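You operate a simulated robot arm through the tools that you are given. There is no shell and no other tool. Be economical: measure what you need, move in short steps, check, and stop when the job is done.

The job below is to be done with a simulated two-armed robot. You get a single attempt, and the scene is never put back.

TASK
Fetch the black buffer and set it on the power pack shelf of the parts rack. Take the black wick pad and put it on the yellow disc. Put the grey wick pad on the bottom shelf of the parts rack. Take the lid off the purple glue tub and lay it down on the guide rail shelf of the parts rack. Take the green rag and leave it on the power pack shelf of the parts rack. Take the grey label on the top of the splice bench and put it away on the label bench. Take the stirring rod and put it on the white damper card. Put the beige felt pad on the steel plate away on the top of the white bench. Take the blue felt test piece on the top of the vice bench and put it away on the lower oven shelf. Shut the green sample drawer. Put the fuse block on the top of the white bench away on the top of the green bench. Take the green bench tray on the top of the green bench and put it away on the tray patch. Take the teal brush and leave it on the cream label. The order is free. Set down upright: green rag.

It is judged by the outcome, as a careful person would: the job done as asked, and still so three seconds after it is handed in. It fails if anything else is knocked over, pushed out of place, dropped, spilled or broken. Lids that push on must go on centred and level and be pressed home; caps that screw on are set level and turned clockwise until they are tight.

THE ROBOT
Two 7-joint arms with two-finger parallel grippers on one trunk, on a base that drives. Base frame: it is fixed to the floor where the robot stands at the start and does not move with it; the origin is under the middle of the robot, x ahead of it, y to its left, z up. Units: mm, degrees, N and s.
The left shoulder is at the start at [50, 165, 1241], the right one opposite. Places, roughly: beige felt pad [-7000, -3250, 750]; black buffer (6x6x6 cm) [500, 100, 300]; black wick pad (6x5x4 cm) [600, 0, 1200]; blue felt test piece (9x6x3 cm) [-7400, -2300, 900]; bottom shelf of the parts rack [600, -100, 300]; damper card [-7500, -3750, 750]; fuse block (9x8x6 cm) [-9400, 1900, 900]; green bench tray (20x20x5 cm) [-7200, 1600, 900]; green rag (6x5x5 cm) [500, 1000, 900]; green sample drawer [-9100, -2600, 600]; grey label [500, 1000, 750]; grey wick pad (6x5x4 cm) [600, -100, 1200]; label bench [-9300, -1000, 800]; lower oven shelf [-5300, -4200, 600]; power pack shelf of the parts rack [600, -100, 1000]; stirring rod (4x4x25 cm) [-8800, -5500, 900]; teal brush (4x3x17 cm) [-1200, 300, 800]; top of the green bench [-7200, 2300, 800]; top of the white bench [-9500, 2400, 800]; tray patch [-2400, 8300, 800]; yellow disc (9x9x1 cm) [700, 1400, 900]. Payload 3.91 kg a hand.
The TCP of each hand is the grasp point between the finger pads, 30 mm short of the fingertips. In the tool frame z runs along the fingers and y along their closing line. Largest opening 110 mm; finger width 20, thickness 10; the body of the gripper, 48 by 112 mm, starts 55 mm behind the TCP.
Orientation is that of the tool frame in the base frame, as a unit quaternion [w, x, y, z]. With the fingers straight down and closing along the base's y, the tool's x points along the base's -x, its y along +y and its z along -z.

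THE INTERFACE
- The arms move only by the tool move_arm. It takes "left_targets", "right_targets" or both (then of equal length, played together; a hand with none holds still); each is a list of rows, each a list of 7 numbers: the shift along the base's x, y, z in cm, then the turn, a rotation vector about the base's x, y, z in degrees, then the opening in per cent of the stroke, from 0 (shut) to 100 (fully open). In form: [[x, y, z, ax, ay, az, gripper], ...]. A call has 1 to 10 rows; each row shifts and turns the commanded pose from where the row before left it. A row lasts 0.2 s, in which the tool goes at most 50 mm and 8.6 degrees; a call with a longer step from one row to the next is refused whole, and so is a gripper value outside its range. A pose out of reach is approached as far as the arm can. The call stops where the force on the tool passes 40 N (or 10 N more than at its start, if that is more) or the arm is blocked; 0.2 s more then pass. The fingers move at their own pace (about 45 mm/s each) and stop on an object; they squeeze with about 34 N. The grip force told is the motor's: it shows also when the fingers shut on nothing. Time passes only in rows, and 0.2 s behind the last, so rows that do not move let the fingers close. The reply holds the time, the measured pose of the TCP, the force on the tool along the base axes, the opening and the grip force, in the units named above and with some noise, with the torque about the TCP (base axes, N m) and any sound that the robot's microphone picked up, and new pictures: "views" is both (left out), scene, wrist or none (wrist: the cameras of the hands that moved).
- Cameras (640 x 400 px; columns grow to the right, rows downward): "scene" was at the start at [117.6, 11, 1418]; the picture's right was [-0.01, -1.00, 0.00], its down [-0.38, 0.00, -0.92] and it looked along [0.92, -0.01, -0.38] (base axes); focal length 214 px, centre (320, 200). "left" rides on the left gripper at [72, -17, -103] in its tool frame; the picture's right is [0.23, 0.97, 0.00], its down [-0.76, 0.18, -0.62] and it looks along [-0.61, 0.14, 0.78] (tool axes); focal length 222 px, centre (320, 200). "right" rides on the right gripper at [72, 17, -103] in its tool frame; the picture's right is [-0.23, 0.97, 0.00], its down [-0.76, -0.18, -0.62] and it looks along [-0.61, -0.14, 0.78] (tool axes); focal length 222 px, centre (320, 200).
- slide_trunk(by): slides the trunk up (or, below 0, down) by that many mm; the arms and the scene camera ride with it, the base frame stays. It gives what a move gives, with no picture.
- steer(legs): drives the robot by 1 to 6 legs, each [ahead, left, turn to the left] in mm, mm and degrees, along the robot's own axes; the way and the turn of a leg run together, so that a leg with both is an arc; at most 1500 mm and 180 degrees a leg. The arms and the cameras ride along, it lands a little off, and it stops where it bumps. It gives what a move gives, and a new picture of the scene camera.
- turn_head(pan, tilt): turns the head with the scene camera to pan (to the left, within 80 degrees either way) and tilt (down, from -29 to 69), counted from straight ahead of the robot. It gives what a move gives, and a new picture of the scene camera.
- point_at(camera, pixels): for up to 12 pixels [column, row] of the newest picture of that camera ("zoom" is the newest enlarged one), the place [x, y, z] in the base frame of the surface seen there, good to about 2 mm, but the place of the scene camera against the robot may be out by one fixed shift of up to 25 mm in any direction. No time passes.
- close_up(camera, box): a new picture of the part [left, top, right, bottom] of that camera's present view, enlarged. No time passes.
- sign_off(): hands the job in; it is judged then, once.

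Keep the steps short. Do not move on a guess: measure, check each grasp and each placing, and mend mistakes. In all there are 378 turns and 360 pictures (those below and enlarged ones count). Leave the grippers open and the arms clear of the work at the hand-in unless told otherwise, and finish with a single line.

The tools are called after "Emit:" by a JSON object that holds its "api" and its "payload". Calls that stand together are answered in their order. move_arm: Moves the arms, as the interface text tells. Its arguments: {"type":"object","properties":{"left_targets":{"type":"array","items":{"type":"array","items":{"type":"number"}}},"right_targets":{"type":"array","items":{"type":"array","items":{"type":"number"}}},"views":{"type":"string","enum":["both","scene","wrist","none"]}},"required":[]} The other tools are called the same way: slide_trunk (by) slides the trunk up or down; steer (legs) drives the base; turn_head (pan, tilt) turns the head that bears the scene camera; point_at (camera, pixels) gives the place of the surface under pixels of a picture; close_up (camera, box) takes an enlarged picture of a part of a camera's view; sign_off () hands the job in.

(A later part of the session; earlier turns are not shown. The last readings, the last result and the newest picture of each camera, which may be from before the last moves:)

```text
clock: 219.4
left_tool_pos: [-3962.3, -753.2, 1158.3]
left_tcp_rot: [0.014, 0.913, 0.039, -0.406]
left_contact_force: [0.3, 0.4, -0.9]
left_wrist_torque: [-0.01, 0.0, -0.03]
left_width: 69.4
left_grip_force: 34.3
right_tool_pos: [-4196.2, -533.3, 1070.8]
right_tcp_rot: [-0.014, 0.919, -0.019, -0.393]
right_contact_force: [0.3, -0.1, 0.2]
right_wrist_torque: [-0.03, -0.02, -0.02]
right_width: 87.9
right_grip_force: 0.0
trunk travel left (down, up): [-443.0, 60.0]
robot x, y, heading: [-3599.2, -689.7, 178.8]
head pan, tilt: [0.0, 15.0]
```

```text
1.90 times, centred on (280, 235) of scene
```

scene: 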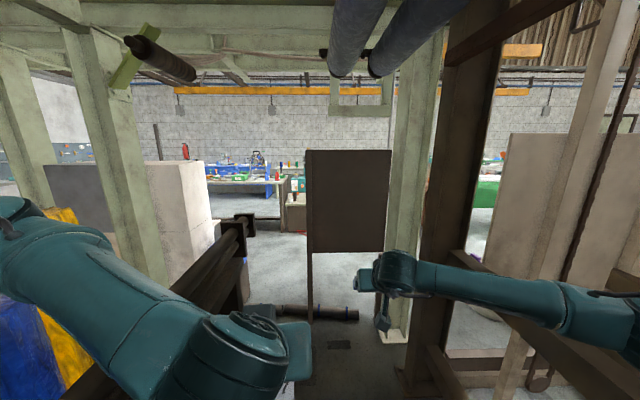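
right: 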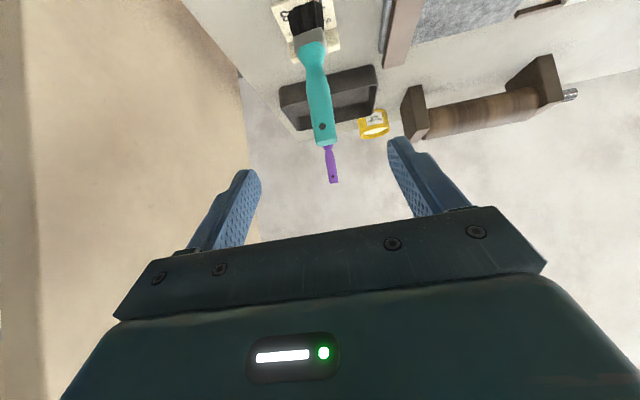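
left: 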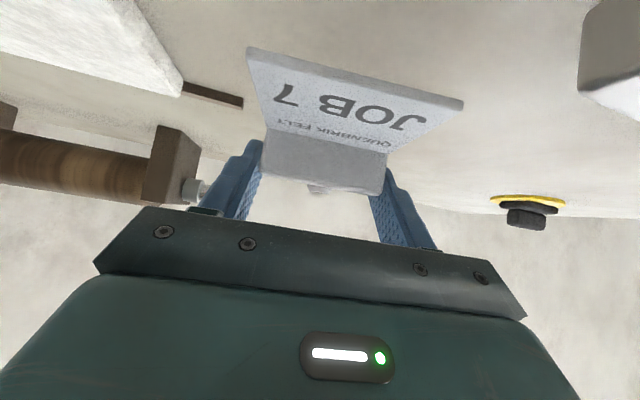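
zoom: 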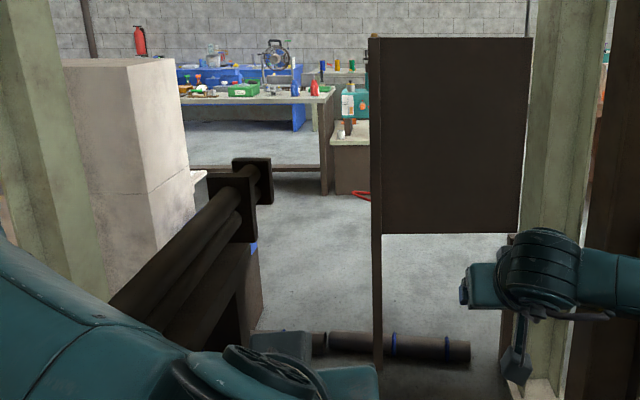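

The corridor is closed at x≈-5150 (panel and floor pipe). The open floor on the +y side is the way: I'll back out, turn to face +y and drive on.

Emit:
{"api": "steer", "payload": {"legs": [[-1500, 0, 1], [-1500, 0, 0], [-400, 0, 0], [0, 0, -90], [1500, 0, 0], [1500, 0, 0]]}}

```text
clock: 253.8
left_tool_pos: [-168.8, 2575.3, 1158.0]
left_tcp_rot: [-0.276, 0.674, -0.616, -0.299]
left_contact_force: [-0.4, -1.2, -0.5]
left_wrist_torque: [-0.02, -0.02, 0.02]
left_width: 69.4
left_grip_force: 33.8
right_tool_pos: [50.9, 2810.1, 1072.5]
right_tcp_rot: [0.288, -0.637, 0.662, 0.27]
right_contact_force: [0.3, 0.2, 0.6]
right_wrist_torque: [0.01, -0.02, -0.03]
right_width: 88.2
right_grip_force: 0.1
trunk travel left (down, up): [-443.0, 60.0]
robot x, y, heading: [-104.2, 2210.6, 89.1]
head pan, tilt: [0.0, 15.0]
```

scene: 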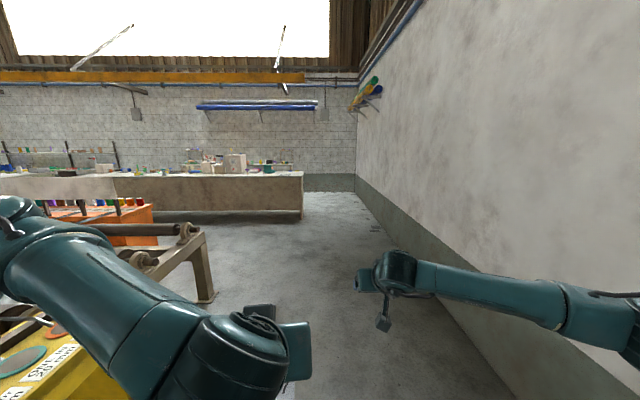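

Emit:
{"api": "point_at", "payload": {"camera": "scene", "pixels": [[205, 290], [150, 245], [130, 215], [250, 205], [300, 190], [230, 270], [10, 180], [120, 190]]}}

Emit:
{"api": "steer", "payload": {"legs": [[1500, 0, 0], [1300, 0, 0]]}}

Emit:
{"api": "turn_head", "payload": {"pan": 70, "tilt": 15}}

```text
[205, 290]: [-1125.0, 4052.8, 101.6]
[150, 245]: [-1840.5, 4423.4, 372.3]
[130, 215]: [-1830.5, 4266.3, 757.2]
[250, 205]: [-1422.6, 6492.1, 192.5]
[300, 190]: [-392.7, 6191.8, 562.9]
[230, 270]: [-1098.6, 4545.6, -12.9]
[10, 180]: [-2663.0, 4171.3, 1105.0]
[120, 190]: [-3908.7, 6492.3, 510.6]
```

```text
clock: 267.5
left_tool_pos: [-186.9, 5415.7, 1158.9]
left_tcp_rot: [-0.272, 0.682, -0.608, -0.303]
left_contact_force: [-0.3, -0.1, -1.1]
left_wrist_torque: [0.04, 0.0, -0.01]
left_width: 69.5
left_grip_force: 33.8
right_tool_pos: [26.9, 5658.0, 1070.5]
right_tcp_rot: [0.285, -0.646, 0.654, 0.273]
right_contact_force: [-0.2, 0.2, 0.0]
right_wrist_torque: [-0.03, 0.01, 0.0]
right_width: 87.9
right_grip_force: 0.0
trunk travel left (down, up): [-443.0, 60.0]
robot x, y, heading: [-110.7, 5059.5, 90.1]
head pan, tilt: [0.0, 15.0]
```

scene: 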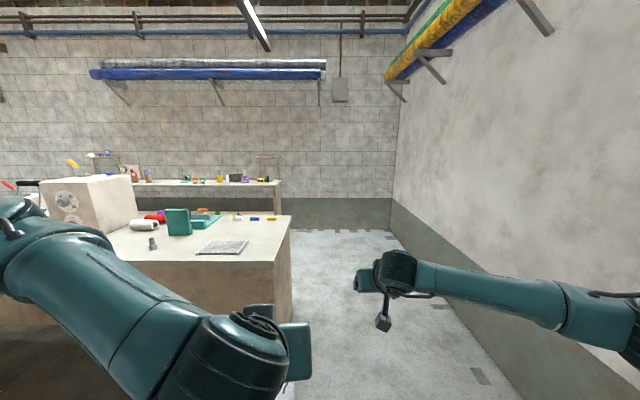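

```text
clock: 268.9
left_tool_pos: [-187.4, 5415.2, 1158.9]
left_tcp_rot: [-0.273, 0.681, -0.609, -0.301]
left_contact_force: [0.1, 0.6, -1.3]
left_wrist_torque: [-0.02, 0.02, -0.02]
left_width: 69.3
left_grip_force: 34.2
right_tool_pos: [27.6, 5657.1, 1071.9]
right_tcp_rot: [0.284, -0.646, 0.654, 0.273]
right_contact_force: [0.1, 0.3, -0.1]
right_wrist_torque: [0.02, 0.0, 0.02]
right_width: 87.8
right_grip_force: 0.1
trunk travel left (down, up): [-443.0, 60.0]
robot x, y, heading: [-112.2, 5057.7, 90.3]
head pan, tilt: [70.0, 15.0]
```

scene: 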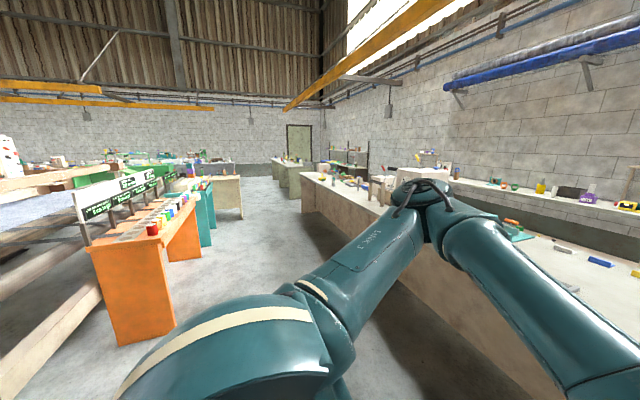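

A wide aisle runs along -x. I'll turn to face -x and look at it.

Emit:
{"api": "turn_head", "payload": {"pan": 0, "tilt": 12}}

Emit:
{"api": "steer", "payload": {"legs": [[0, 0, 90]]}}

Emit:
{"api": "point_at", "payload": {"camera": "scene", "pixels": [[100, 260], [150, 200], [200, 190], [260, 200], [300, 200], [330, 200], [280, 260], [350, 220], [400, 250], [270, 180]]}}

```text
clock: 270.3
left_tool_pos: [-188.5, 5416.7, 1159.9]
left_tcp_rot: [-0.272, 0.682, -0.608, -0.303]
left_contact_force: [-0.3, 0.0, -0.8]
left_wrist_torque: [0.03, -0.01, -0.01]
left_width: 69.3
left_grip_force: 33.4
right_tool_pos: [26.6, 5657.6, 1071.7]
right_tcp_rot: [0.285, -0.646, 0.654, 0.273]
right_contact_force: [0.4, 0.6, 0.0]
right_wrist_torque: [0.03, 0.02, 0.0]
right_width: 88.1
right_grip_force: 0.0
trunk travel left (down, up): [-443.0, 60.0]
robot x, y, heading: [-112.4, 5057.4, 90.5]
head pan, tilt: [0.0, 12.0]
```

scene: 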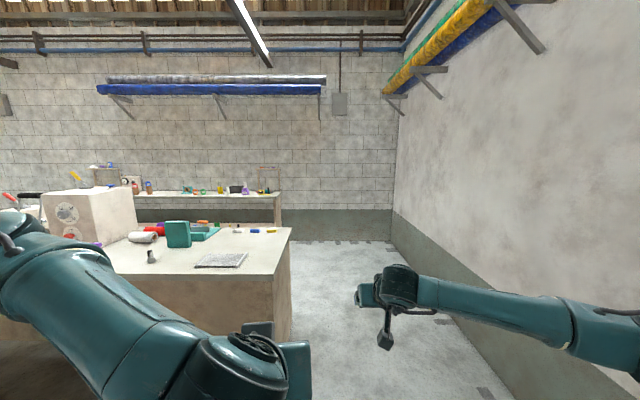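

```text
clock: 274.5
left_tool_pos: [-473.0, 4989.9, 1158.4]
left_tcp_rot: [0.019, 0.913, 0.046, -0.406]
left_contact_force: [0.8, -0.5, -0.6]
left_wrist_torque: [0.02, 0.04, -0.04]
left_width: 69.2
left_grip_force: 33.9
right_tool_pos: [-709.1, 5208.2, 1071.5]
right_tcp_rot: [-0.012, 0.919, -0.013, -0.394]
right_contact_force: [-0.3, -0.7, -0.1]
right_wrist_torque: [0.04, 0.02, 0.0]
right_width: 87.8
right_grip_force: 0.0
trunk travel left (down, up): [-443.0, 60.0]
robot x, y, heading: [-110.6, 5054.6, 179.5]
head pan, tilt: [0.0, 12.0]
```

scene: 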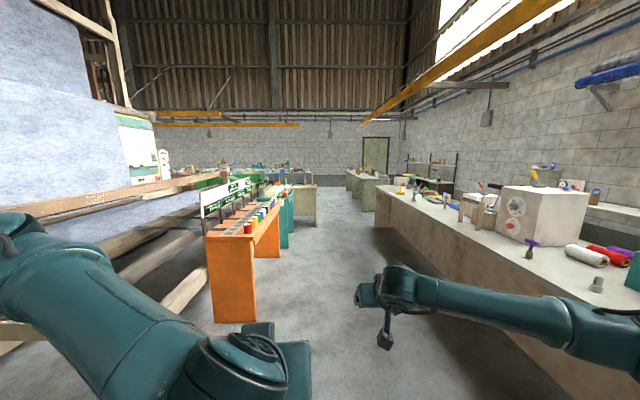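

```text
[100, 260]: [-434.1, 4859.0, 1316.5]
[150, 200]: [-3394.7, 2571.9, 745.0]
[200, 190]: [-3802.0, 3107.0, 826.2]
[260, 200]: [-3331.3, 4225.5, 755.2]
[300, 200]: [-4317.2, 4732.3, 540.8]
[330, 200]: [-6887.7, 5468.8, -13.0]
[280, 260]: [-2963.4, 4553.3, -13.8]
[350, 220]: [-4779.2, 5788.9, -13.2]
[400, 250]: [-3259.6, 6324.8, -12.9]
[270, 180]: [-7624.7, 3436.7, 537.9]
```

The aisle is clear along y≈5450. I'll shift right 380 and drive 6 m.

Emit:
{"api": "steer", "payload": {"legs": [[0, -380, 0.4], [1500, 0, 0], [1500, 0, 0], [1500, 0, 0], [1400, 0, 0]]}}

Emit:
{"api": "turn_head", "payload": {"pan": 50, "tilt": 12}}

```text
clock: 304.6
left_tool_pos: [-6379.6, 5444.8, 1159.5]
left_tcp_rot: [0.019, 0.912, 0.048, -0.406]
left_contact_force: [0.7, 0.4, -0.9]
left_wrist_torque: [0.02, 0.02, -0.02]
left_width: 69.5
left_grip_force: 34.2
right_tool_pos: [-6617.9, 5662.8, 1071.6]
right_tcp_rot: [-0.011, 0.919, -0.011, -0.394]
right_contact_force: [-0.7, 0.1, 0.8]
right_wrist_torque: [-0.02, 0.01, 0.01]
right_width: 88.0
right_grip_force: 0.1
trunk travel left (down, up): [-443.0, 60.0]
robot x, y, heading: [-6021.8, 5513.2, 180.0]
head pan, tilt: [0.0, 12.0]
```

scene: 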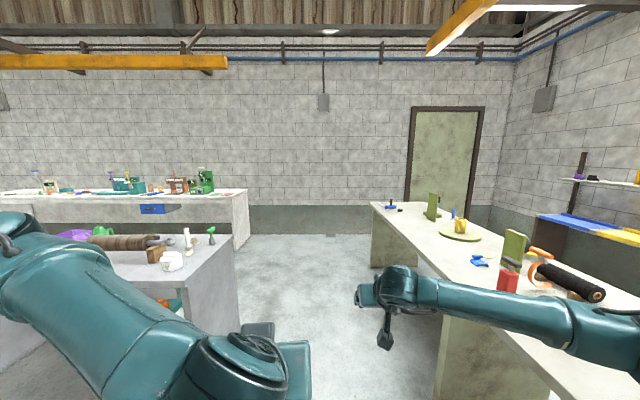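

```text
clock: 305.8
left_tool_pos: [-6380.3, 5444.4, 1157.6]
left_tcp_rot: [0.019, 0.913, 0.048, -0.406]
left_contact_force: [0.4, -0.1, -0.2]
left_wrist_torque: [0.02, 0.01, 0.0]
left_width: 69.2
left_grip_force: 33.9
right_tool_pos: [-6620.1, 5661.5, 1071.3]
right_tcp_rot: [-0.01, 0.919, -0.011, -0.394]
right_contact_force: [0.7, 0.1, 0.3]
right_wrist_torque: [0.0, 0.01, -0.02]
right_width: 87.9
right_grip_force: 0.0
trunk travel left (down, up): [-443.0, 60.0]
robot x, y, heading: [-6019.7, 5516.4, 179.8]
head pan, tilt: [50.0, 12.0]
```

scene: 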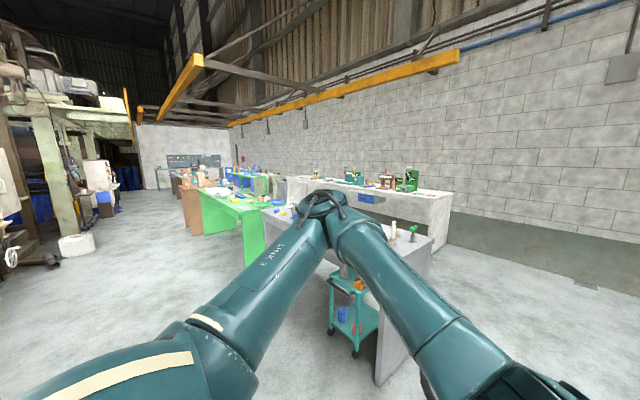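

Emit:
{"api": "point_at", "payload": {"camera": "scene", "pixels": [[400, 350], [430, 250], [350, 300], [265, 250], [255, 215], [190, 225], [345, 175], [430, 200], [75, 240], [245, 180], [285, 190], [120, 220]]}}

Emit:
{"api": "close_up", "payload": {"camera": "scene", "box": [120, 140, 480, 280]}}

```text
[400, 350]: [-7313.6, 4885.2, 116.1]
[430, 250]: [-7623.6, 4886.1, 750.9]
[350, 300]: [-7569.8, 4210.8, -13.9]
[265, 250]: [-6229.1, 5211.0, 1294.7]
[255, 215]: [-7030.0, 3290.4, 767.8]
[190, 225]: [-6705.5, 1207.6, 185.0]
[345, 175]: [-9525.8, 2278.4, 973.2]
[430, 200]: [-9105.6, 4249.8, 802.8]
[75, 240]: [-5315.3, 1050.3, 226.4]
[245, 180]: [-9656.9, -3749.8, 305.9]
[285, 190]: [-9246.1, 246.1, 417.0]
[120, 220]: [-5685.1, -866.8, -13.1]
```

```text
1.78 times, centred on (300, 210) of scene
```

zoom: 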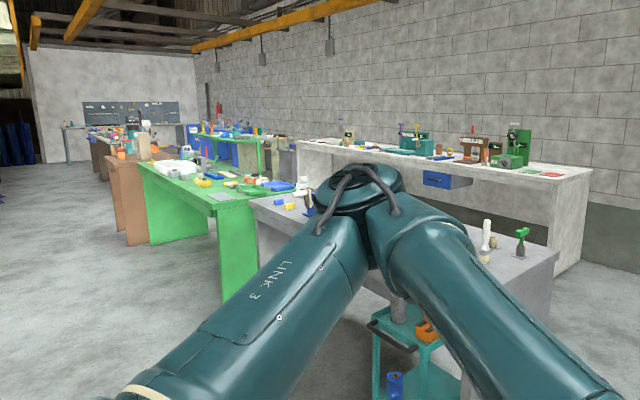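

The aisle between the islands (x≈-7800) and the white bench (x≈-9100) is next. Drive to x≈-8450, then face -y.

Emit:
{"api": "steer", "payload": {"legs": [[1300, 0, 0], [1120, 0, 0], [0, 0, 90]]}}

Emit:
{"api": "turn_head", "payload": {"pan": 0, "tilt": 15}}

Emit:
{"api": "point_at", "payload": {"camera": "scene", "pixels": [[320, 300], [320, 220]]}}

```text
clock: 321.6
left_tool_pos: [-8385.5, 5185.8, 1159.8]
left_tcp_rot: [0.3, 0.612, 0.679, -0.274]
left_contact_force: [0.7, -0.4, -0.4]
left_wrist_torque: [-0.02, -0.05, 0.01]
left_width: 69.4
left_grip_force: 33.5
right_tool_pos: [-8599.7, 4947.3, 1072.1]
right_tcp_rot: [0.272, 0.658, 0.642, -0.286]
right_contact_force: [0.4, 0.5, -0.2]
right_wrist_torque: [0.0, 0.04, -0.02]
right_width: 88.0
right_grip_force: 0.0
trunk travel left (down, up): [-443.0, 60.0]
robot x, y, heading: [-8457.7, 5543.9, -90.2]
head pan, tilt: [50.0, 12.0]
```

scene: 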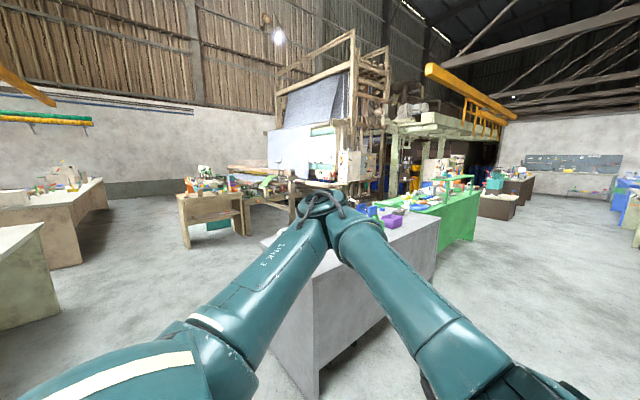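

```text
clock: 322.8
left_tool_pos: [-8385.1, 5185.4, 1159.0]
left_tcp_rot: [0.301, 0.611, 0.679, -0.274]
left_contact_force: [0.9, 0.0, -1.0]
left_wrist_torque: [-0.03, 0.0, 0.04]
left_width: 69.6
left_grip_force: 33.9
right_tool_pos: [-8599.5, 4947.8, 1071.4]
right_tcp_rot: [0.271, 0.658, 0.642, -0.286]
right_contact_force: [0.4, -0.2, -0.1]
right_wrist_torque: [0.04, -0.01, -0.03]
right_width: 88.0
right_grip_force: 0.1
trunk travel left (down, up): [-443.0, 60.0]
robot x, y, heading: [-8452.2, 5545.7, -90.0]
head pan, tilt: [0.0, 15.0]
```

scene: 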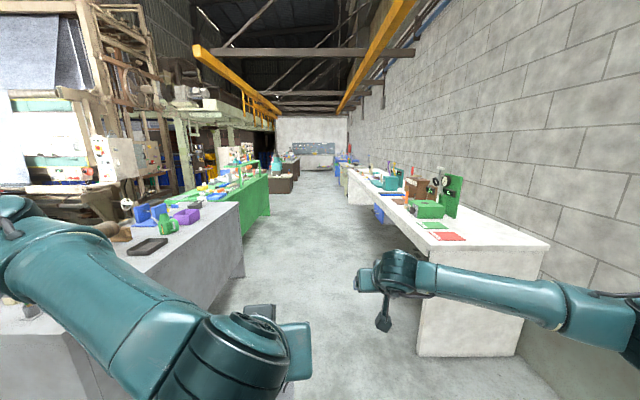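

```text
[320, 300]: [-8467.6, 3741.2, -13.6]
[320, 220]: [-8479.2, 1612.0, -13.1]
```

A wide aisle. I'll drive along it to y≈1950, then face the white bench (-x) for the fuse block.

Emit:
{"api": "steer", "payload": {"legs": [[1500, 0, 0], [1500, 100, 0], [570, 0, 0], [0, 0, -90]]}}

Emit:
{"api": "turn_head", "payload": {"pan": 0, "tilt": 28}}

Emit:
{"api": "close_up", "payload": {"camera": "scene", "box": [180, 120, 480, 300]}}

```text
refused: leg 2 is longer than a leg can be; nothing moved
```

```text
clock: 323.5
left_tool_pos: [-8384.6, 5185.7, 1158.6]
left_tcp_rot: [0.301, 0.611, 0.679, -0.274]
left_contact_force: [-0.7, -0.2, -1.1]
left_wrist_torque: [-0.06, 0.02, 0.03]
left_width: 69.5
left_grip_force: 33.8
right_tool_pos: [-8599.9, 4946.3, 1072.1]
right_tcp_rot: [0.271, 0.658, 0.642, -0.286]
right_contact_force: [-0.8, 0.4, -0.6]
right_wrist_torque: [0.0, 0.02, 0.0]
right_width: 87.9
right_grip_force: 0.0
trunk travel left (down, up): [-443.0, 60.0]
robot x, y, heading: [-8457.2, 5543.5, -90.2]
head pan, tilt: [0.0, 28.0]
```

scene: 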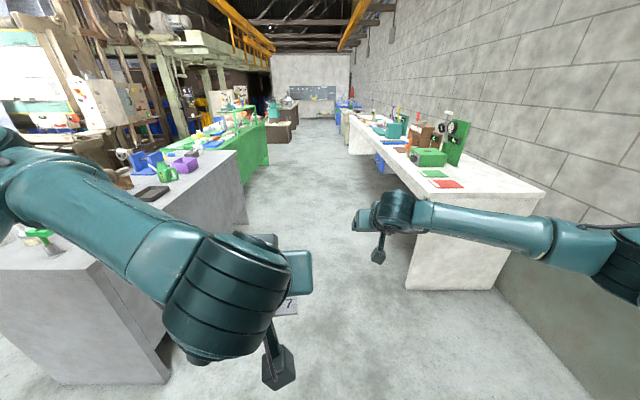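

```text
2.13 times, centred on (330, 210) of scene
```

zoom: 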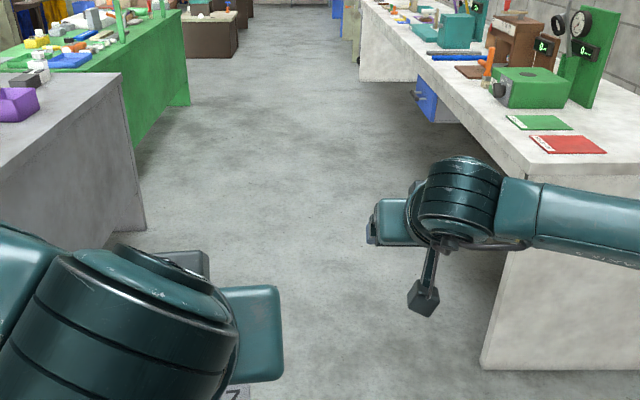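

Emit:
{"api": "steer", "payload": {"legs": [[1500, 0, 0], [1480, 100, 0], [600, 0, 0], [0, 0, -90]]}}

Emit:
{"api": "close_up", "payload": {"camera": "scene", "box": [180, 120, 480, 300]}}

```text
clock: 344.7
left_tool_pos: [-8749.1, 1879.6, 1158.1]
left_tcp_rot: [0.023, 0.911, 0.057, -0.407]
left_contact_force: [0.2, -0.5, -0.6]
left_wrist_torque: [-0.01, 0.01, -0.02]
left_width: 69.6
left_grip_force: 33.9
right_tool_pos: [-8993.2, 2090.0, 1071.1]
right_tcp_rot: [-0.007, 0.919, -0.002, -0.395]
right_contact_force: [0.4, 0.0, 0.0]
right_wrist_torque: [0.01, -0.02, 0.02]
right_width: 87.9
right_grip_force: 0.0
trunk travel left (down, up): [-443.0, 60.0]
robot x, y, heading: [-8390.3, 1954.9, -178.6]
head pan, tilt: [0.0, 28.0]
```

scene: 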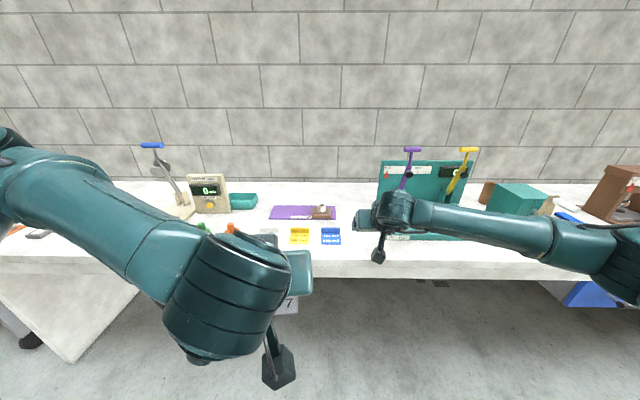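

```text
2.13 times, centred on (330, 210) of scene
```

zoom: 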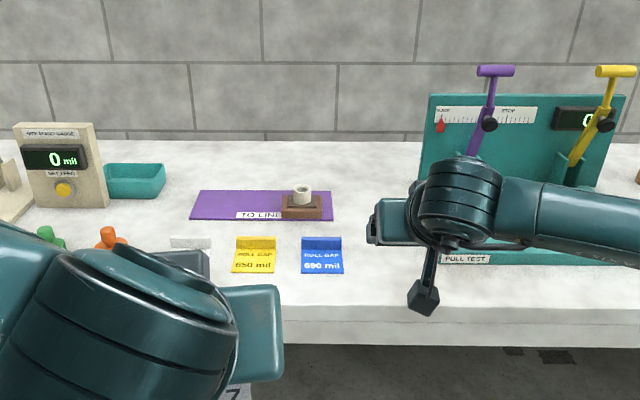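

The fuse block (brown base, white insulator) sits on the purple mat at zoom (302,203). Measuring.

Emit:
{"api": "point_at", "payload": {"camera": "zoom", "pixels": [[302, 190], [302, 213], [285, 213], [320, 213], [302, 200], [250, 200], [322, 245], [322, 265], [250, 250], [380, 325], [450, 180], [290, 203]]}}

Emit:
{"api": "close_up", "payload": {"camera": "scene", "box": [290, 190, 360, 250]}}

```text
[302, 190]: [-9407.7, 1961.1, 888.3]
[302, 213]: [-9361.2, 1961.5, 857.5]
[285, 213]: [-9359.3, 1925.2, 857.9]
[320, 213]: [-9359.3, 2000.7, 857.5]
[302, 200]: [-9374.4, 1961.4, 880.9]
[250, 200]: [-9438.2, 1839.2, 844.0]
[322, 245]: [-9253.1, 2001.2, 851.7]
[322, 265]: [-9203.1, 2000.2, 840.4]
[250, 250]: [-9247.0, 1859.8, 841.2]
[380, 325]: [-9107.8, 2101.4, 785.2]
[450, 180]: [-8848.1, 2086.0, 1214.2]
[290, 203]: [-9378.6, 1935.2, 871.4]
```

```text
6.67 times, centred on (325, 220) of scene
```

zoom: 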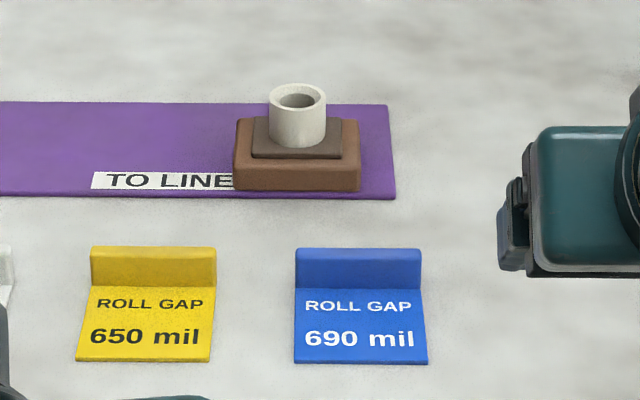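

Block: front at x≈-9360, centred near y≈1970, mat at z≈856. I'll move in 270 and left 110, then view it with the right wrist camera.

Emit:
{"api": "steer", "payload": {"legs": [[270, 110, -1.4]]}}

Emit:
{"api": "move_arm", "payload": {"right_targets": [[0, 0, -4, 0, -3, 0, 100], [0, 0, -3, 0, 0, 0, 100]], "views": "wrist"}}

```text
clock: 346.7
left_tool_pos: [-9021.4, 1779.1, 1158.5]
left_tcp_rot: [0.019, 0.913, 0.047, -0.406]
left_contact_force: [0.3, 0.2, 0.0]
left_wrist_torque: [-0.02, 0.01, 0.02]
left_width: 69.2
left_grip_force: 34.5
right_tool_pos: [-9258.2, 1994.9, 1071.1]
right_tcp_rot: [-0.011, 0.919, -0.012, -0.394]
right_contact_force: [0.5, 0.0, -0.4]
right_wrist_torque: [0.04, 0.03, 0.02]
right_width: 87.9
right_grip_force: 0.1
trunk travel left (down, up): [-443.0, 60.0]
robot x, y, heading: [-8662.4, 1848.6, 179.6]
head pan, tilt: [0.0, 28.0]
```

scene: 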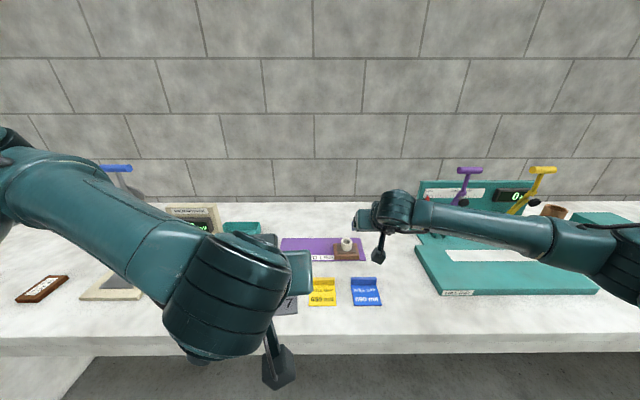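

```text
clock: 347.3
left_tool_pos: [-9020.9, 1777.6, 1159.1]
left_tcp_rot: [0.019, 0.912, 0.046, -0.406]
left_contact_force: [-0.3, -0.7, -1.2]
left_wrist_torque: [-0.01, -0.01, -0.01]
left_width: 69.3
left_grip_force: 33.6
right_tool_pos: [-9258.7, 1997.2, 1000.1]
right_tcp_rot: [-0.012, 0.929, -0.012, -0.369]
right_contact_force: [0.4, 0.1, 0.2]
right_wrist_torque: [0.02, -0.01, 0.0]
right_width: 110.0
right_grip_force: 0.1
trunk travel left (down, up): [-443.0, 60.0]
robot x, y, heading: [-8662.0, 1847.9, 179.7]
head pan, tilt: [0.0, 28.0]
```

right: 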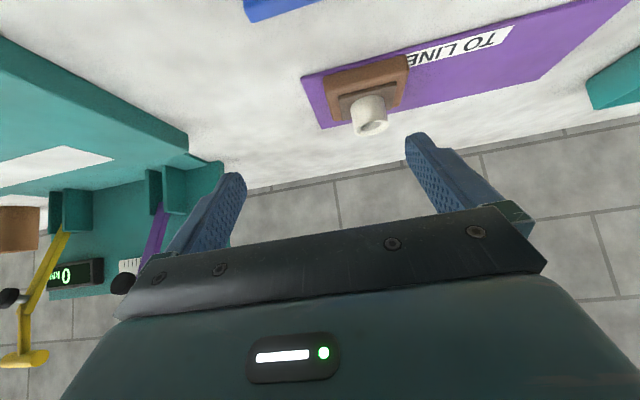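

Emit:
{"api": "close_up", "payload": {"camera": "right", "box": [290, 40, 430, 145]}}

Emit:
{"api": "point_at", "payload": {"camera": "right", "pixels": [[327, 88], [405, 68], [365, 82], [335, 105], [400, 90], [368, 105], [372, 122], [330, 70], [404, 52], [355, 115]]}}

```text
3.81 times, centred on (360, 92) of right
```

zoom: 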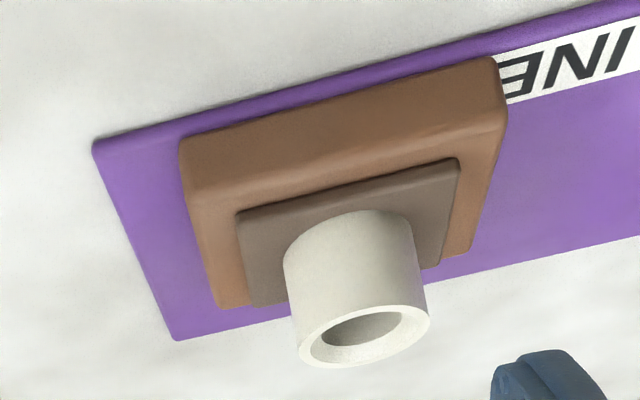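

```text
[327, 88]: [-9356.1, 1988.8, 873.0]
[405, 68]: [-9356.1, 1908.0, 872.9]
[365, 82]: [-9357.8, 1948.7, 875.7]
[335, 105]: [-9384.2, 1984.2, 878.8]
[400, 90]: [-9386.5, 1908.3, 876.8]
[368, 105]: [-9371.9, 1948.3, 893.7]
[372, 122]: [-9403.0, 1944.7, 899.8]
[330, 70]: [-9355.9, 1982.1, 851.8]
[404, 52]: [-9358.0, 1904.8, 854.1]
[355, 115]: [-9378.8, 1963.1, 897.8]
```

Block y 1906–1990, front x -9356, top 877. I'll grip the wooden base, TCP to (-9388,1948,885).

Emit:
{"api": "move_arm", "payload": {"right_targets": [[-2, -2.4, -1.5, 0, 0, 0, 100], [-4, -2.5, -2, 0, 0, 0, 100], [-2.4, 0, -2.6, 0, 0, 0, 100], [-2.4, 0, -2.6, 0, 0, 0, 100]], "views": "wrist"}}

```text
refused: row 2 steps farther than a row can; nothing moved
```

Emit:
{"api": "move_arm", "payload": {"right_targets": [[-3, -2.4, -1.5, 0, 0, 0, 100], [-3.3, -2.5, -2, 0, 0, 0, 100], [-2.3, 0, -2.6, 0, 0, 0, 100], [-2.3, 0, -2.6, 0, 0, 0, 100]], "views": "wrist"}}

```text
clock: 348.3
left_tool_pos: [-9020.6, 1778.2, 1157.8]
left_tcp_rot: [0.018, 0.913, 0.046, -0.406]
left_contact_force: [0.2, 0.3, -0.2]
left_wrist_torque: [0.01, -0.01, 0.01]
left_width: 69.2
left_grip_force: 34.2
right_tool_pos: [-9366.3, 1946.7, 914.0]
right_tcp_rot: [-0.011, 0.929, -0.011, -0.37]
right_contact_force: [-0.5, -0.1, 0.0]
right_wrist_torque: [0.02, -0.01, -0.04]
right_width: 109.9
right_grip_force: 0.0
trunk travel left (down, up): [-443.0, 60.0]
robot x, y, heading: [-8658.3, 1849.5, 179.7]
head pan, tilt: [0.0, 28.0]
```

right: 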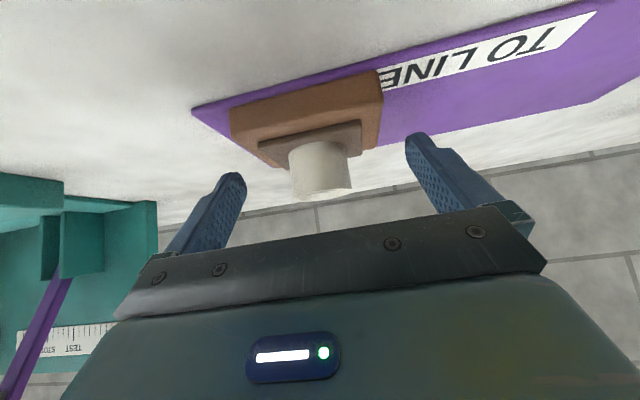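

Emit:
{"api": "point_at", "payload": {"camera": "right", "pixels": [[240, 130], [378, 95], [320, 150], [320, 190], [240, 115], [375, 80]]}}

```text
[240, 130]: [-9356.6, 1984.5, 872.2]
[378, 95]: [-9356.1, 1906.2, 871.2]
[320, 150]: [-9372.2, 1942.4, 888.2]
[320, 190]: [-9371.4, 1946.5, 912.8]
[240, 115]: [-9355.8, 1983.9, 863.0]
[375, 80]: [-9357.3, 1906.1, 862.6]
```

Aligned. Final approach, close, lift 2 cm.

Emit:
{"api": "move_arm", "payload": {"right_targets": [[-1.1, 0, -1.5, 0, 0, 0, 100], [-1.1, 0.1, -1.4, 0, 0, 0, 100], [0, 0, 0, 0, 0, 0, 20], [0, 0, 0, 0, 0, 0, 20], [0, 0, 0, 0, 0, 0, 20], [0, 0, 2, 0, 0, 0, 20], [0, 0, 2, 0, 0, 0, 20]], "views": "wrist"}}

```text
clock: 349.9
left_tool_pos: [-9020.2, 1778.5, 1159.6]
left_tcp_rot: [0.018, 0.912, 0.046, -0.406]
left_contact_force: [-0.8, 0.5, -1.5]
left_wrist_torque: [0.01, 0.04, 0.01]
left_width: 69.6
left_grip_force: 34.1
right_tool_pos: [-9390.0, 1947.9, 926.0]
right_tcp_rot: [-0.012, 0.929, -0.013, -0.369]
right_contact_force: [-0.1, -0.4, -1.3]
right_wrist_torque: [-0.01, -0.05, 0.03]
right_width: 89.6
right_grip_force: 33.9
trunk travel left (down, up): [-443.0, 60.0]
robot x, y, heading: [-8658.7, 1848.9, 179.8]
head pan, tilt: [0.0, 28.0]
```

right: 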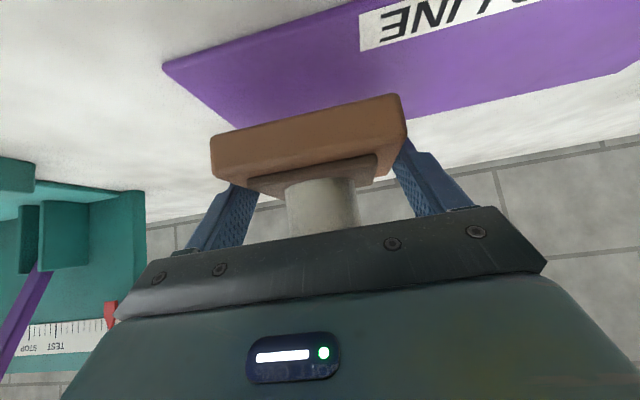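

Held at 89.6 mm. I'll raise and retract, back off, and turn to the green bench.

Emit:
{"api": "move_arm", "payload": {"right_targets": [[0, 0, 4, 0, 0, 0, 20], [2, 0, 4, 0, 0, 0, 20], [4, 0, 2.5, 0, 0, 0, 20], [4, 0.5, 2, 0, 0, 0, 20], [4, 0.5, 1, 0, 0, 0, 20], [4, 0.5, 0, 0, 0, 0, 20]], "views": "none"}}

Emit:
{"api": "steer", "payload": {"legs": [[-320, 0, 0], [0, 0, 180], [0, 200, 0]]}}

Emit:
{"api": "close_up", "payload": {"camera": "scene", "box": [140, 120, 540, 320]}}

```text
clock: 351.3
left_tool_pos: [-9020.0, 1779.2, 1159.1]
left_tcp_rot: [0.019, 0.912, 0.047, -0.407]
left_contact_force: [0.6, 0.5, -1.3]
left_wrist_torque: [0.0, 0.01, 0.01]
left_width: 69.8
left_grip_force: 33.5
right_tool_pos: [-9209.2, 1963.4, 1059.8]
right_tcp_rot: [-0.011, 0.929, -0.012, -0.37]
right_contact_force: [0.0, -0.6, -1.5]
right_wrist_torque: [0.0, -0.03, 0.01]
right_width: 89.7
right_grip_force: 34.2
trunk travel left (down, up): [-443.0, 60.0]
robot x, y, heading: [-8661.3, 1849.3, 179.5]
head pan, tilt: [0.0, 28.0]
```

```text
clock: 362.1
left_tool_pos: [-7993.2, 2130.6, 1158.9]
left_tcp_rot: [0.406, -0.062, 0.912, 0.025]
left_contact_force: [0.7, 0.5, -1.6]
left_wrist_torque: [-0.01, -0.04, -0.03]
left_width: 69.3
left_grip_force: 33.8
right_tool_pos: [-7797.9, 1953.6, 1058.6]
right_tcp_rot: [0.37, -0.006, 0.929, -0.004]
right_contact_force: [0.1, 0.1, -1.6]
right_wrist_torque: [-0.01, 0.0, 0.03]
right_width: 89.3
right_grip_force: 34.3
trunk travel left (down, up): [-443.0, 60.0]
robot x, y, heading: [-8353.1, 2048.7, 1.5]
head pan, tilt: [0.0, 28.0]
```

scene: 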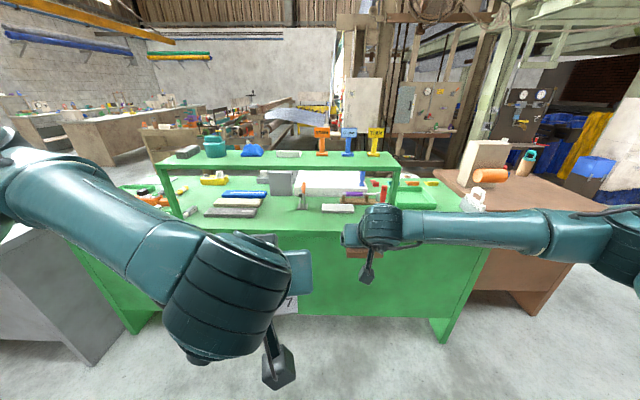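

```text
1.60 times, centred on (340, 220) of scene
```

zoom: 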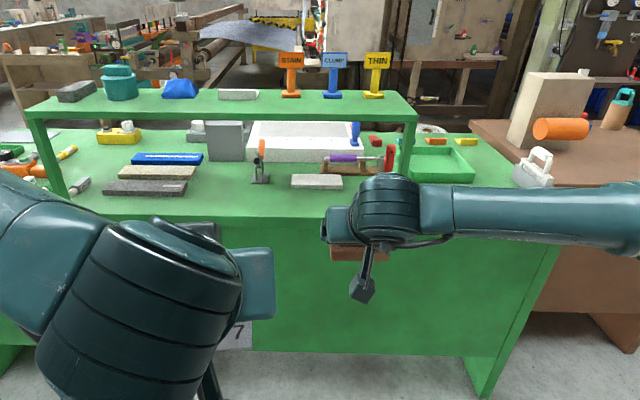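

The green tray is visible at zoom (435,163). Measuring it, the bench front edge and free space.

Emit:
{"api": "point_at", "payload": {"camera": "zoom", "pixels": [[400, 150], [468, 150], [405, 178], [472, 180], [435, 165], [300, 205], [280, 195], [320, 183], [330, 170], [250, 205], [540, 175], [520, 200]]}}

Emit:
{"api": "close_up", "payload": {"camera": "right", "box": [0, 0, 640, 400]}}

```text
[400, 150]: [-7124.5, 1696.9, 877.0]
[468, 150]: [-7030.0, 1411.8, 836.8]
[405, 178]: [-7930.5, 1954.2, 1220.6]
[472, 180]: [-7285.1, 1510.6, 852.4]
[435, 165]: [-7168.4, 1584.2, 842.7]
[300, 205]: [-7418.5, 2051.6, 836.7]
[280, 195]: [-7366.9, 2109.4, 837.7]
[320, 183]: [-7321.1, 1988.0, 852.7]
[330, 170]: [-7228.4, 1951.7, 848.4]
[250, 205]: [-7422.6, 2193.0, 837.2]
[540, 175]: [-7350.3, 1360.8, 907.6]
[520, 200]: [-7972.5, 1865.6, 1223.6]
```

```text
1.00 times, centred on (320, 200) of right
```

zoom: 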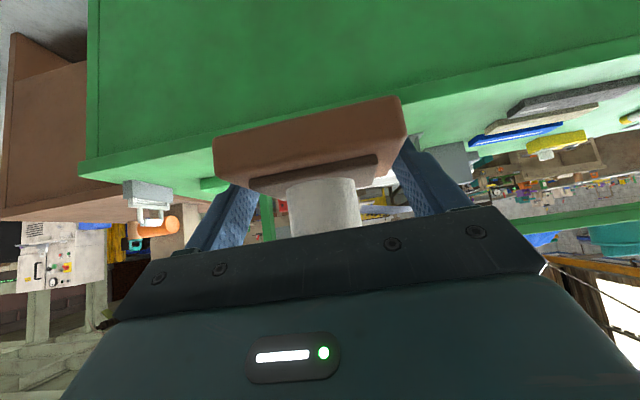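

Emit:
{"api": "steer", "payload": {"legs": [[300, -110, -1.5]]}}

Emit:
{"api": "move_arm", "payload": {"right_targets": [[0, 0, -1, 0, 0, 0, 20]], "views": "wrist"}}

Emit:
{"api": "point_at", "payload": {"camera": "right", "pixels": [[200, 60], [300, 60], [400, 60], [300, 80], [250, 100], [420, 100], [200, 110], [450, 60]]}}

```text
clock: 364.2
left_tool_pos: [-7686.6, 2018.6, 1158.9]
left_tcp_rot: [0.405, -0.05, 0.913, 0.02]
left_contact_force: [-0.1, 1.4, -0.9]
left_wrist_torque: [0.01, 0.0, 0.03]
left_width: 69.4
left_grip_force: 33.3
right_tool_pos: [-7494.9, 1836.9, 1059.1]
right_tcp_rot: [0.37, 0.007, 0.929, -0.009]
right_contact_force: [0.4, 0.1, -0.1]
right_wrist_torque: [0.02, -0.02, -0.01]
right_width: 89.6
right_grip_force: 34.1
trunk travel left (down, up): [-443.0, 60.0]
robot x, y, heading: [-8042.0, 1946.5, 0.1]
head pan, tilt: [0.0, 28.0]
```

scene: 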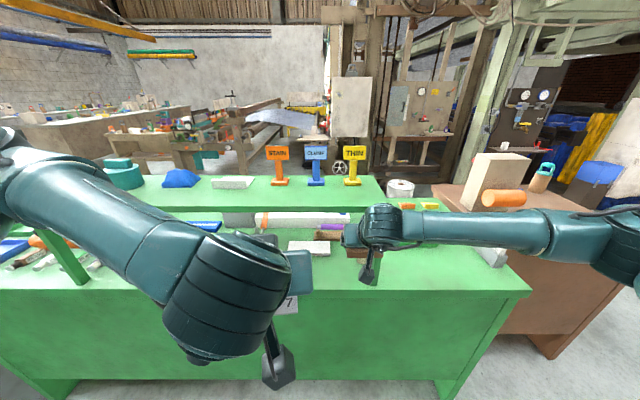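

```text
clock: 364.6
left_tool_pos: [-7687.1, 2018.0, 1159.1]
left_tcp_rot: [0.406, -0.051, 0.912, 0.021]
left_contact_force: [0.0, -0.3, 0.0]
left_wrist_torque: [-0.02, -0.02, -0.01]
left_width: 69.7
left_grip_force: 34.0
right_tool_pos: [-7495.4, 1836.3, 1049.8]
right_tcp_rot: [0.369, 0.009, 0.929, -0.011]
right_contact_force: [-0.3, -0.5, -1.0]
right_wrist_torque: [0.03, -0.03, 0.05]
right_width: 89.5
right_grip_force: 33.8
trunk travel left (down, up): [-443.0, 60.0]
robot x, y, heading: [-8044.8, 1944.1, 0.2]
head pan, tilt: [0.0, 28.0]
```

right: 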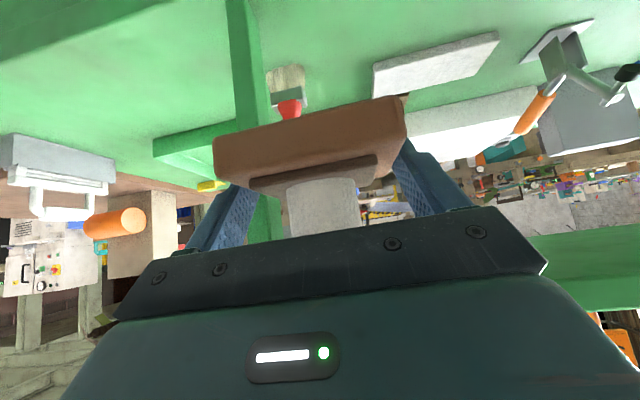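

```text
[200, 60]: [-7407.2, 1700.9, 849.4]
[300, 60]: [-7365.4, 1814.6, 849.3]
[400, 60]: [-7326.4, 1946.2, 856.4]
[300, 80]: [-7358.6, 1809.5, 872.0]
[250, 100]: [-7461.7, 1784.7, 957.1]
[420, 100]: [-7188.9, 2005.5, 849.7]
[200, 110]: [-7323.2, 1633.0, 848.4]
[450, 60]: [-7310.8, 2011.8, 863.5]
```

Emit:
{"api": "point_at", "payload": {"camera": "right", "pixels": [[300, 20], [350, 5], [450, 10], [245, 40], [262, 90], [285, 70], [272, 85], [380, 85], [375, 68], [180, 40], [290, 40], [340, 50]]}}

Emit:
{"api": "close_up", "payload": {"camera": "scene", "box": [260, 170, 540, 310]}}

```text
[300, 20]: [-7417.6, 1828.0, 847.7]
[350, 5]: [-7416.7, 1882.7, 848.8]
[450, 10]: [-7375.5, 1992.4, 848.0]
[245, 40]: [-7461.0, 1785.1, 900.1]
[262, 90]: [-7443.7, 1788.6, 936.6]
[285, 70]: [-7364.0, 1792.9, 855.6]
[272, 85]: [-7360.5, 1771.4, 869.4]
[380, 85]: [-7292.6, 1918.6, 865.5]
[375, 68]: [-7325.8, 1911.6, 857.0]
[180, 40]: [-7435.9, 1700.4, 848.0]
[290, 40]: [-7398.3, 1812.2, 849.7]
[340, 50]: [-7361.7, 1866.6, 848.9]
```

```text
2.29 times, centred on (400, 240) of scene
```

zoom: 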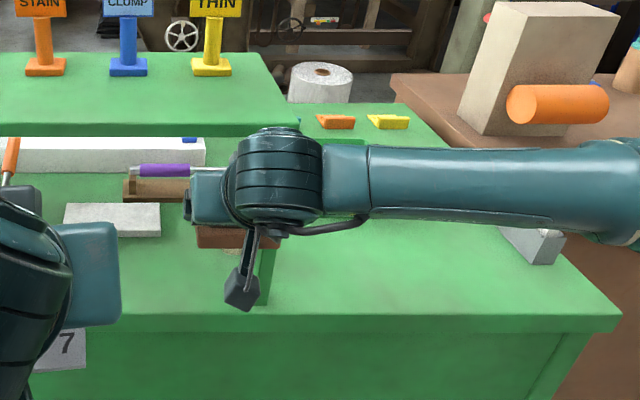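

A shelf post stands at (-7455,1787), close to the hand. I'll back off 150, move right 200, return, and place on the clear front area right of the post near (-7385,1640).

Emit:
{"api": "steer", "payload": {"legs": [[-150, 0, 0], [0, -200, 0], [150, 0, 0]]}}

Emit:
{"api": "move_arm", "payload": {"right_targets": [[3.5, 0, -2.5, 0, 0, 0, 20], [3.5, 0, -2.5, 0, 0, 0, 20], [3.5, 0, -2.5, 0, 0, 0, 20]], "views": "wrist"}}

Emit:
{"api": "point_at", "payload": {"camera": "right", "pixels": [[200, 60], [300, 60], [400, 60], [300, 30], [250, 90], [420, 100], [200, 110], [480, 60]]}}

```text
clock: 368.2
left_tool_pos: [-7687.3, 1819.4, 1159.0]
left_tcp_rot: [0.405, -0.052, 0.913, 0.022]
left_contact_force: [-0.4, -0.3, -0.9]
left_wrist_torque: [0.04, -0.03, 0.0]
left_width: 69.4
left_grip_force: 34.2
right_tool_pos: [-7495.1, 1639.4, 1047.4]
right_tcp_rot: [0.37, 0.005, 0.929, -0.009]
right_contact_force: [0.9, -1.2, -1.1]
right_wrist_torque: [0.01, 0.06, 0.0]
right_width: 89.3
right_grip_force: 34.1
trunk travel left (down, up): [-443.0, 60.0]
robot x, y, heading: [-8043.4, 1742.4, 0.5]
head pan, tilt: [0.0, 28.0]
```

scene: 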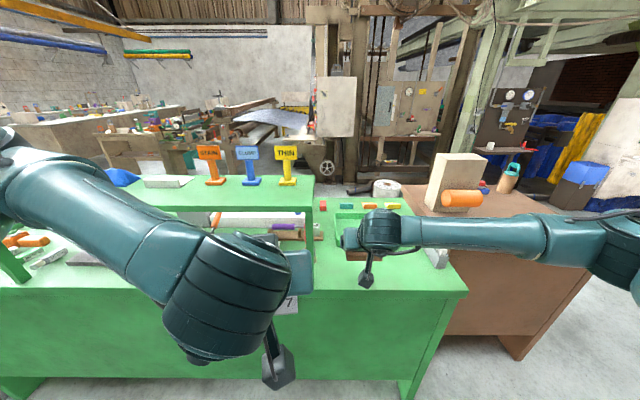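

```text
clock: 369.0
left_tool_pos: [-7686.1, 1820.0, 1159.7]
left_tcp_rot: [0.406, -0.053, 0.912, 0.022]
left_contact_force: [0.2, 0.0, -0.7]
left_wrist_torque: [0.02, -0.02, -0.02]
left_width: 69.4
left_grip_force: 34.2
right_tool_pos: [-7387.9, 1637.9, 973.0]
right_tcp_rot: [0.37, 0.005, 0.929, -0.009]
right_contact_force: [-0.8, 0.5, -0.5]
right_wrist_torque: [0.02, 0.02, -0.02]
right_width: 89.7
right_grip_force: 34.1
trunk travel left (down, up): [-443.0, 60.0]
robot x, y, heading: [-8044.0, 1743.3, 0.3]
head pan, tilt: [0.0, 28.0]
```

right: 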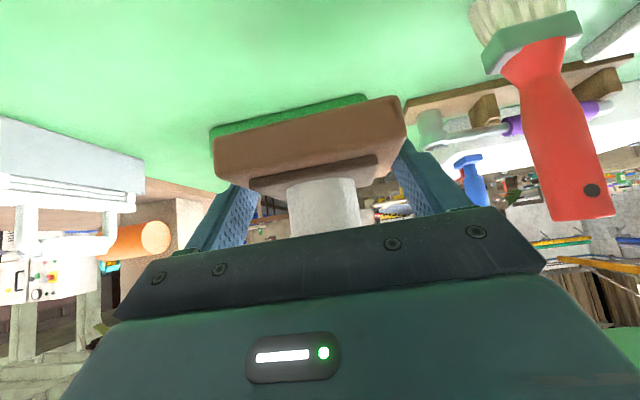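

```text
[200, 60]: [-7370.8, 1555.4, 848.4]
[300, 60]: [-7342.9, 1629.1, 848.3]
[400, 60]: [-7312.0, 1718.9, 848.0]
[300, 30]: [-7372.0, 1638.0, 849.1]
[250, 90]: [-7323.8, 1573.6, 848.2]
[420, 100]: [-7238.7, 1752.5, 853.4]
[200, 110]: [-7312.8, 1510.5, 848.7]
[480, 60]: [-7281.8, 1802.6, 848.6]
```

Clear below. I'll lower to contact at TCP ≈884.

Emit:
{"api": "move_arm", "payload": {"right_targets": [[-0.5, 0, -4, 0, 0, 0, 20], [-0.3, 0, -3.5, 0, 0, 0, 20], [0, 0, -0.8, 0, 0, 0, 20], [0, 0, -0.3, 0, 0, 0, 20]], "views": "none"}}

```text
clock: 370.0
left_tool_pos: [-7686.7, 1819.0, 1158.9]
left_tcp_rot: [0.406, -0.053, 0.912, 0.022]
left_contact_force: [-0.2, -0.2, -1.2]
left_wrist_torque: [-0.02, -0.05, 0.0]
left_width: 69.5
left_grip_force: 33.9
right_tool_pos: [-7397.0, 1640.1, 887.9]
right_tcp_rot: [0.37, 0.005, 0.929, -0.009]
right_contact_force: [0.1, -0.4, -0.1]
right_wrist_torque: [0.01, -0.01, -0.01]
right_width: 89.5
right_grip_force: 33.7
trunk travel left (down, up): [-443.0, 60.0]
robot x, y, heading: [-8047.0, 1741.5, 0.5]
head pan, tilt: [0.0, 28.0]
```

Emit:
{"api": "move_arm", "payload": {"right_targets": [[0, 0, -0.2, 0, 0, 0, 20], [0, 0, -0.2, 0, 0, 0, 20], [0, 0, -0.15, 0, 0, 0, 20]], "views": "none"}}

```text
clock: 370.8
left_tool_pos: [-7688.2, 1818.9, 1158.2]
left_tcp_rot: [0.406, -0.053, 0.912, 0.021]
left_contact_force: [0.2, 1.0, -0.4]
left_wrist_torque: [0.02, -0.03, 0.01]
left_width: 69.5
left_grip_force: 34.1
right_tool_pos: [-7396.8, 1639.7, 883.2]
right_tcp_rot: [0.37, 0.006, 0.929, -0.008]
right_contact_force: [0.3, 0.0, -1.6]
right_wrist_torque: [0.0, 0.04, 0.01]
right_width: 89.4
right_grip_force: 34.2
trunk travel left (down, up): [-443.0, 60.0]
robot x, y, heading: [-8046.4, 1744.7, 0.5]
head pan, tilt: [0.0, 28.0]
```

Emit:
{"api": "move_arm", "payload": {"right_targets": [[0, 0, -0.15, 0, 0, 0, 20], [0, 0, -0.15, 0, 0, 0, 20], [0, 0, -0.15, 0, 0, 0, 20]], "views": "wrist"}}

```text
clock: 371.6
left_tool_pos: [-7688.2, 1819.1, 1159.4]
left_tcp_rot: [0.406, -0.054, 0.912, 0.022]
left_contact_force: [0.4, 0.1, -1.3]
left_wrist_torque: [0.01, -0.04, 0.02]
left_width: 69.3
left_grip_force: 33.8
right_tool_pos: [-7397.9, 1639.6, 880.2]
right_tcp_rot: [0.372, 0.005, 0.928, -0.008]
right_contact_force: [-1.1, -0.9, 6.3]
right_wrist_torque: [0.29, 0.14, 0.01]
right_width: 89.5
right_grip_force: 34.2
trunk travel left (down, up): [-443.0, 60.0]
robot x, y, heading: [-8045.4, 1741.9, 0.4]
head pan, tilt: [0.0, 28.0]
```

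right: 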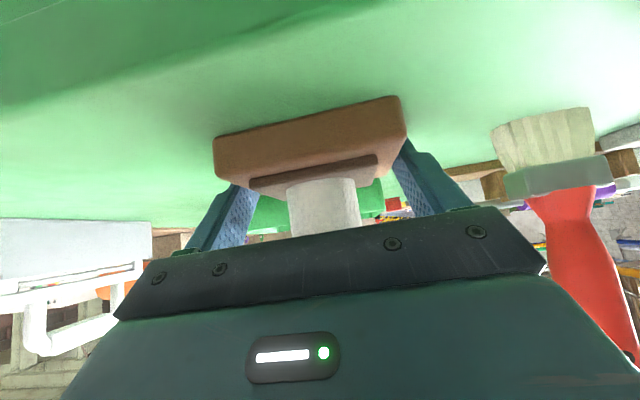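

Contact. Open and withdraw.

Emit:
{"api": "move_arm", "payload": {"right_targets": [[0, 0, 0.1, 0, 0, 0, 20], [0, 0, 0, 0, 0, 0, 100], [0, 0, 0, 0, 0, 0, 100], [0, 0, 0, 0, 0, 0, 100], [-2.8, 0, 3, 0, 0, 0, 100], [-2.8, 0, 3, 0, 0, 0, 100], [-2.8, 0, 3, 0, 0, 0, 100], [-2.8, 0, 3, 0, 0, 0, 100]], "views": "wrist"}}

```text
clock: 373.4
left_tool_pos: [-7687.8, 1819.5, 1159.0]
left_tcp_rot: [0.407, -0.053, 0.912, 0.022]
left_contact_force: [0.6, 0.8, -1.0]
left_wrist_torque: [0.0, -0.03, 0.02]
left_width: 69.3
left_grip_force: 34.5
right_tool_pos: [-7509.3, 1640.4, 1001.9]
right_tcp_rot: [0.369, 0.006, 0.929, -0.01]
right_contact_force: [0.6, 0.9, -0.5]
right_wrist_torque: [0.0, 0.01, 0.01]
right_width: 110.0
right_grip_force: 0.0
trunk travel left (down, up): [-443.0, 60.0]
robot x, y, heading: [-8044.0, 1745.3, 0.5]
head pan, tilt: [0.0, 28.0]
```

right: 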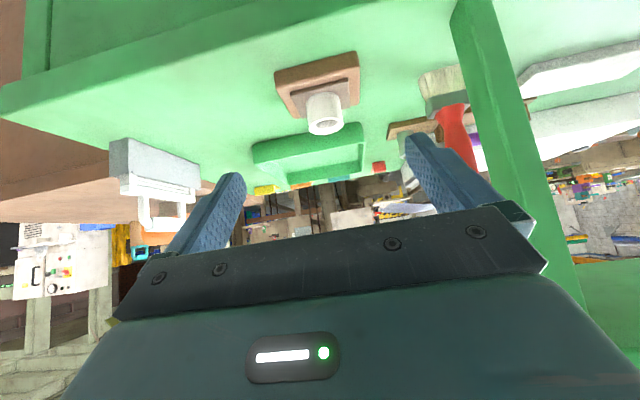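

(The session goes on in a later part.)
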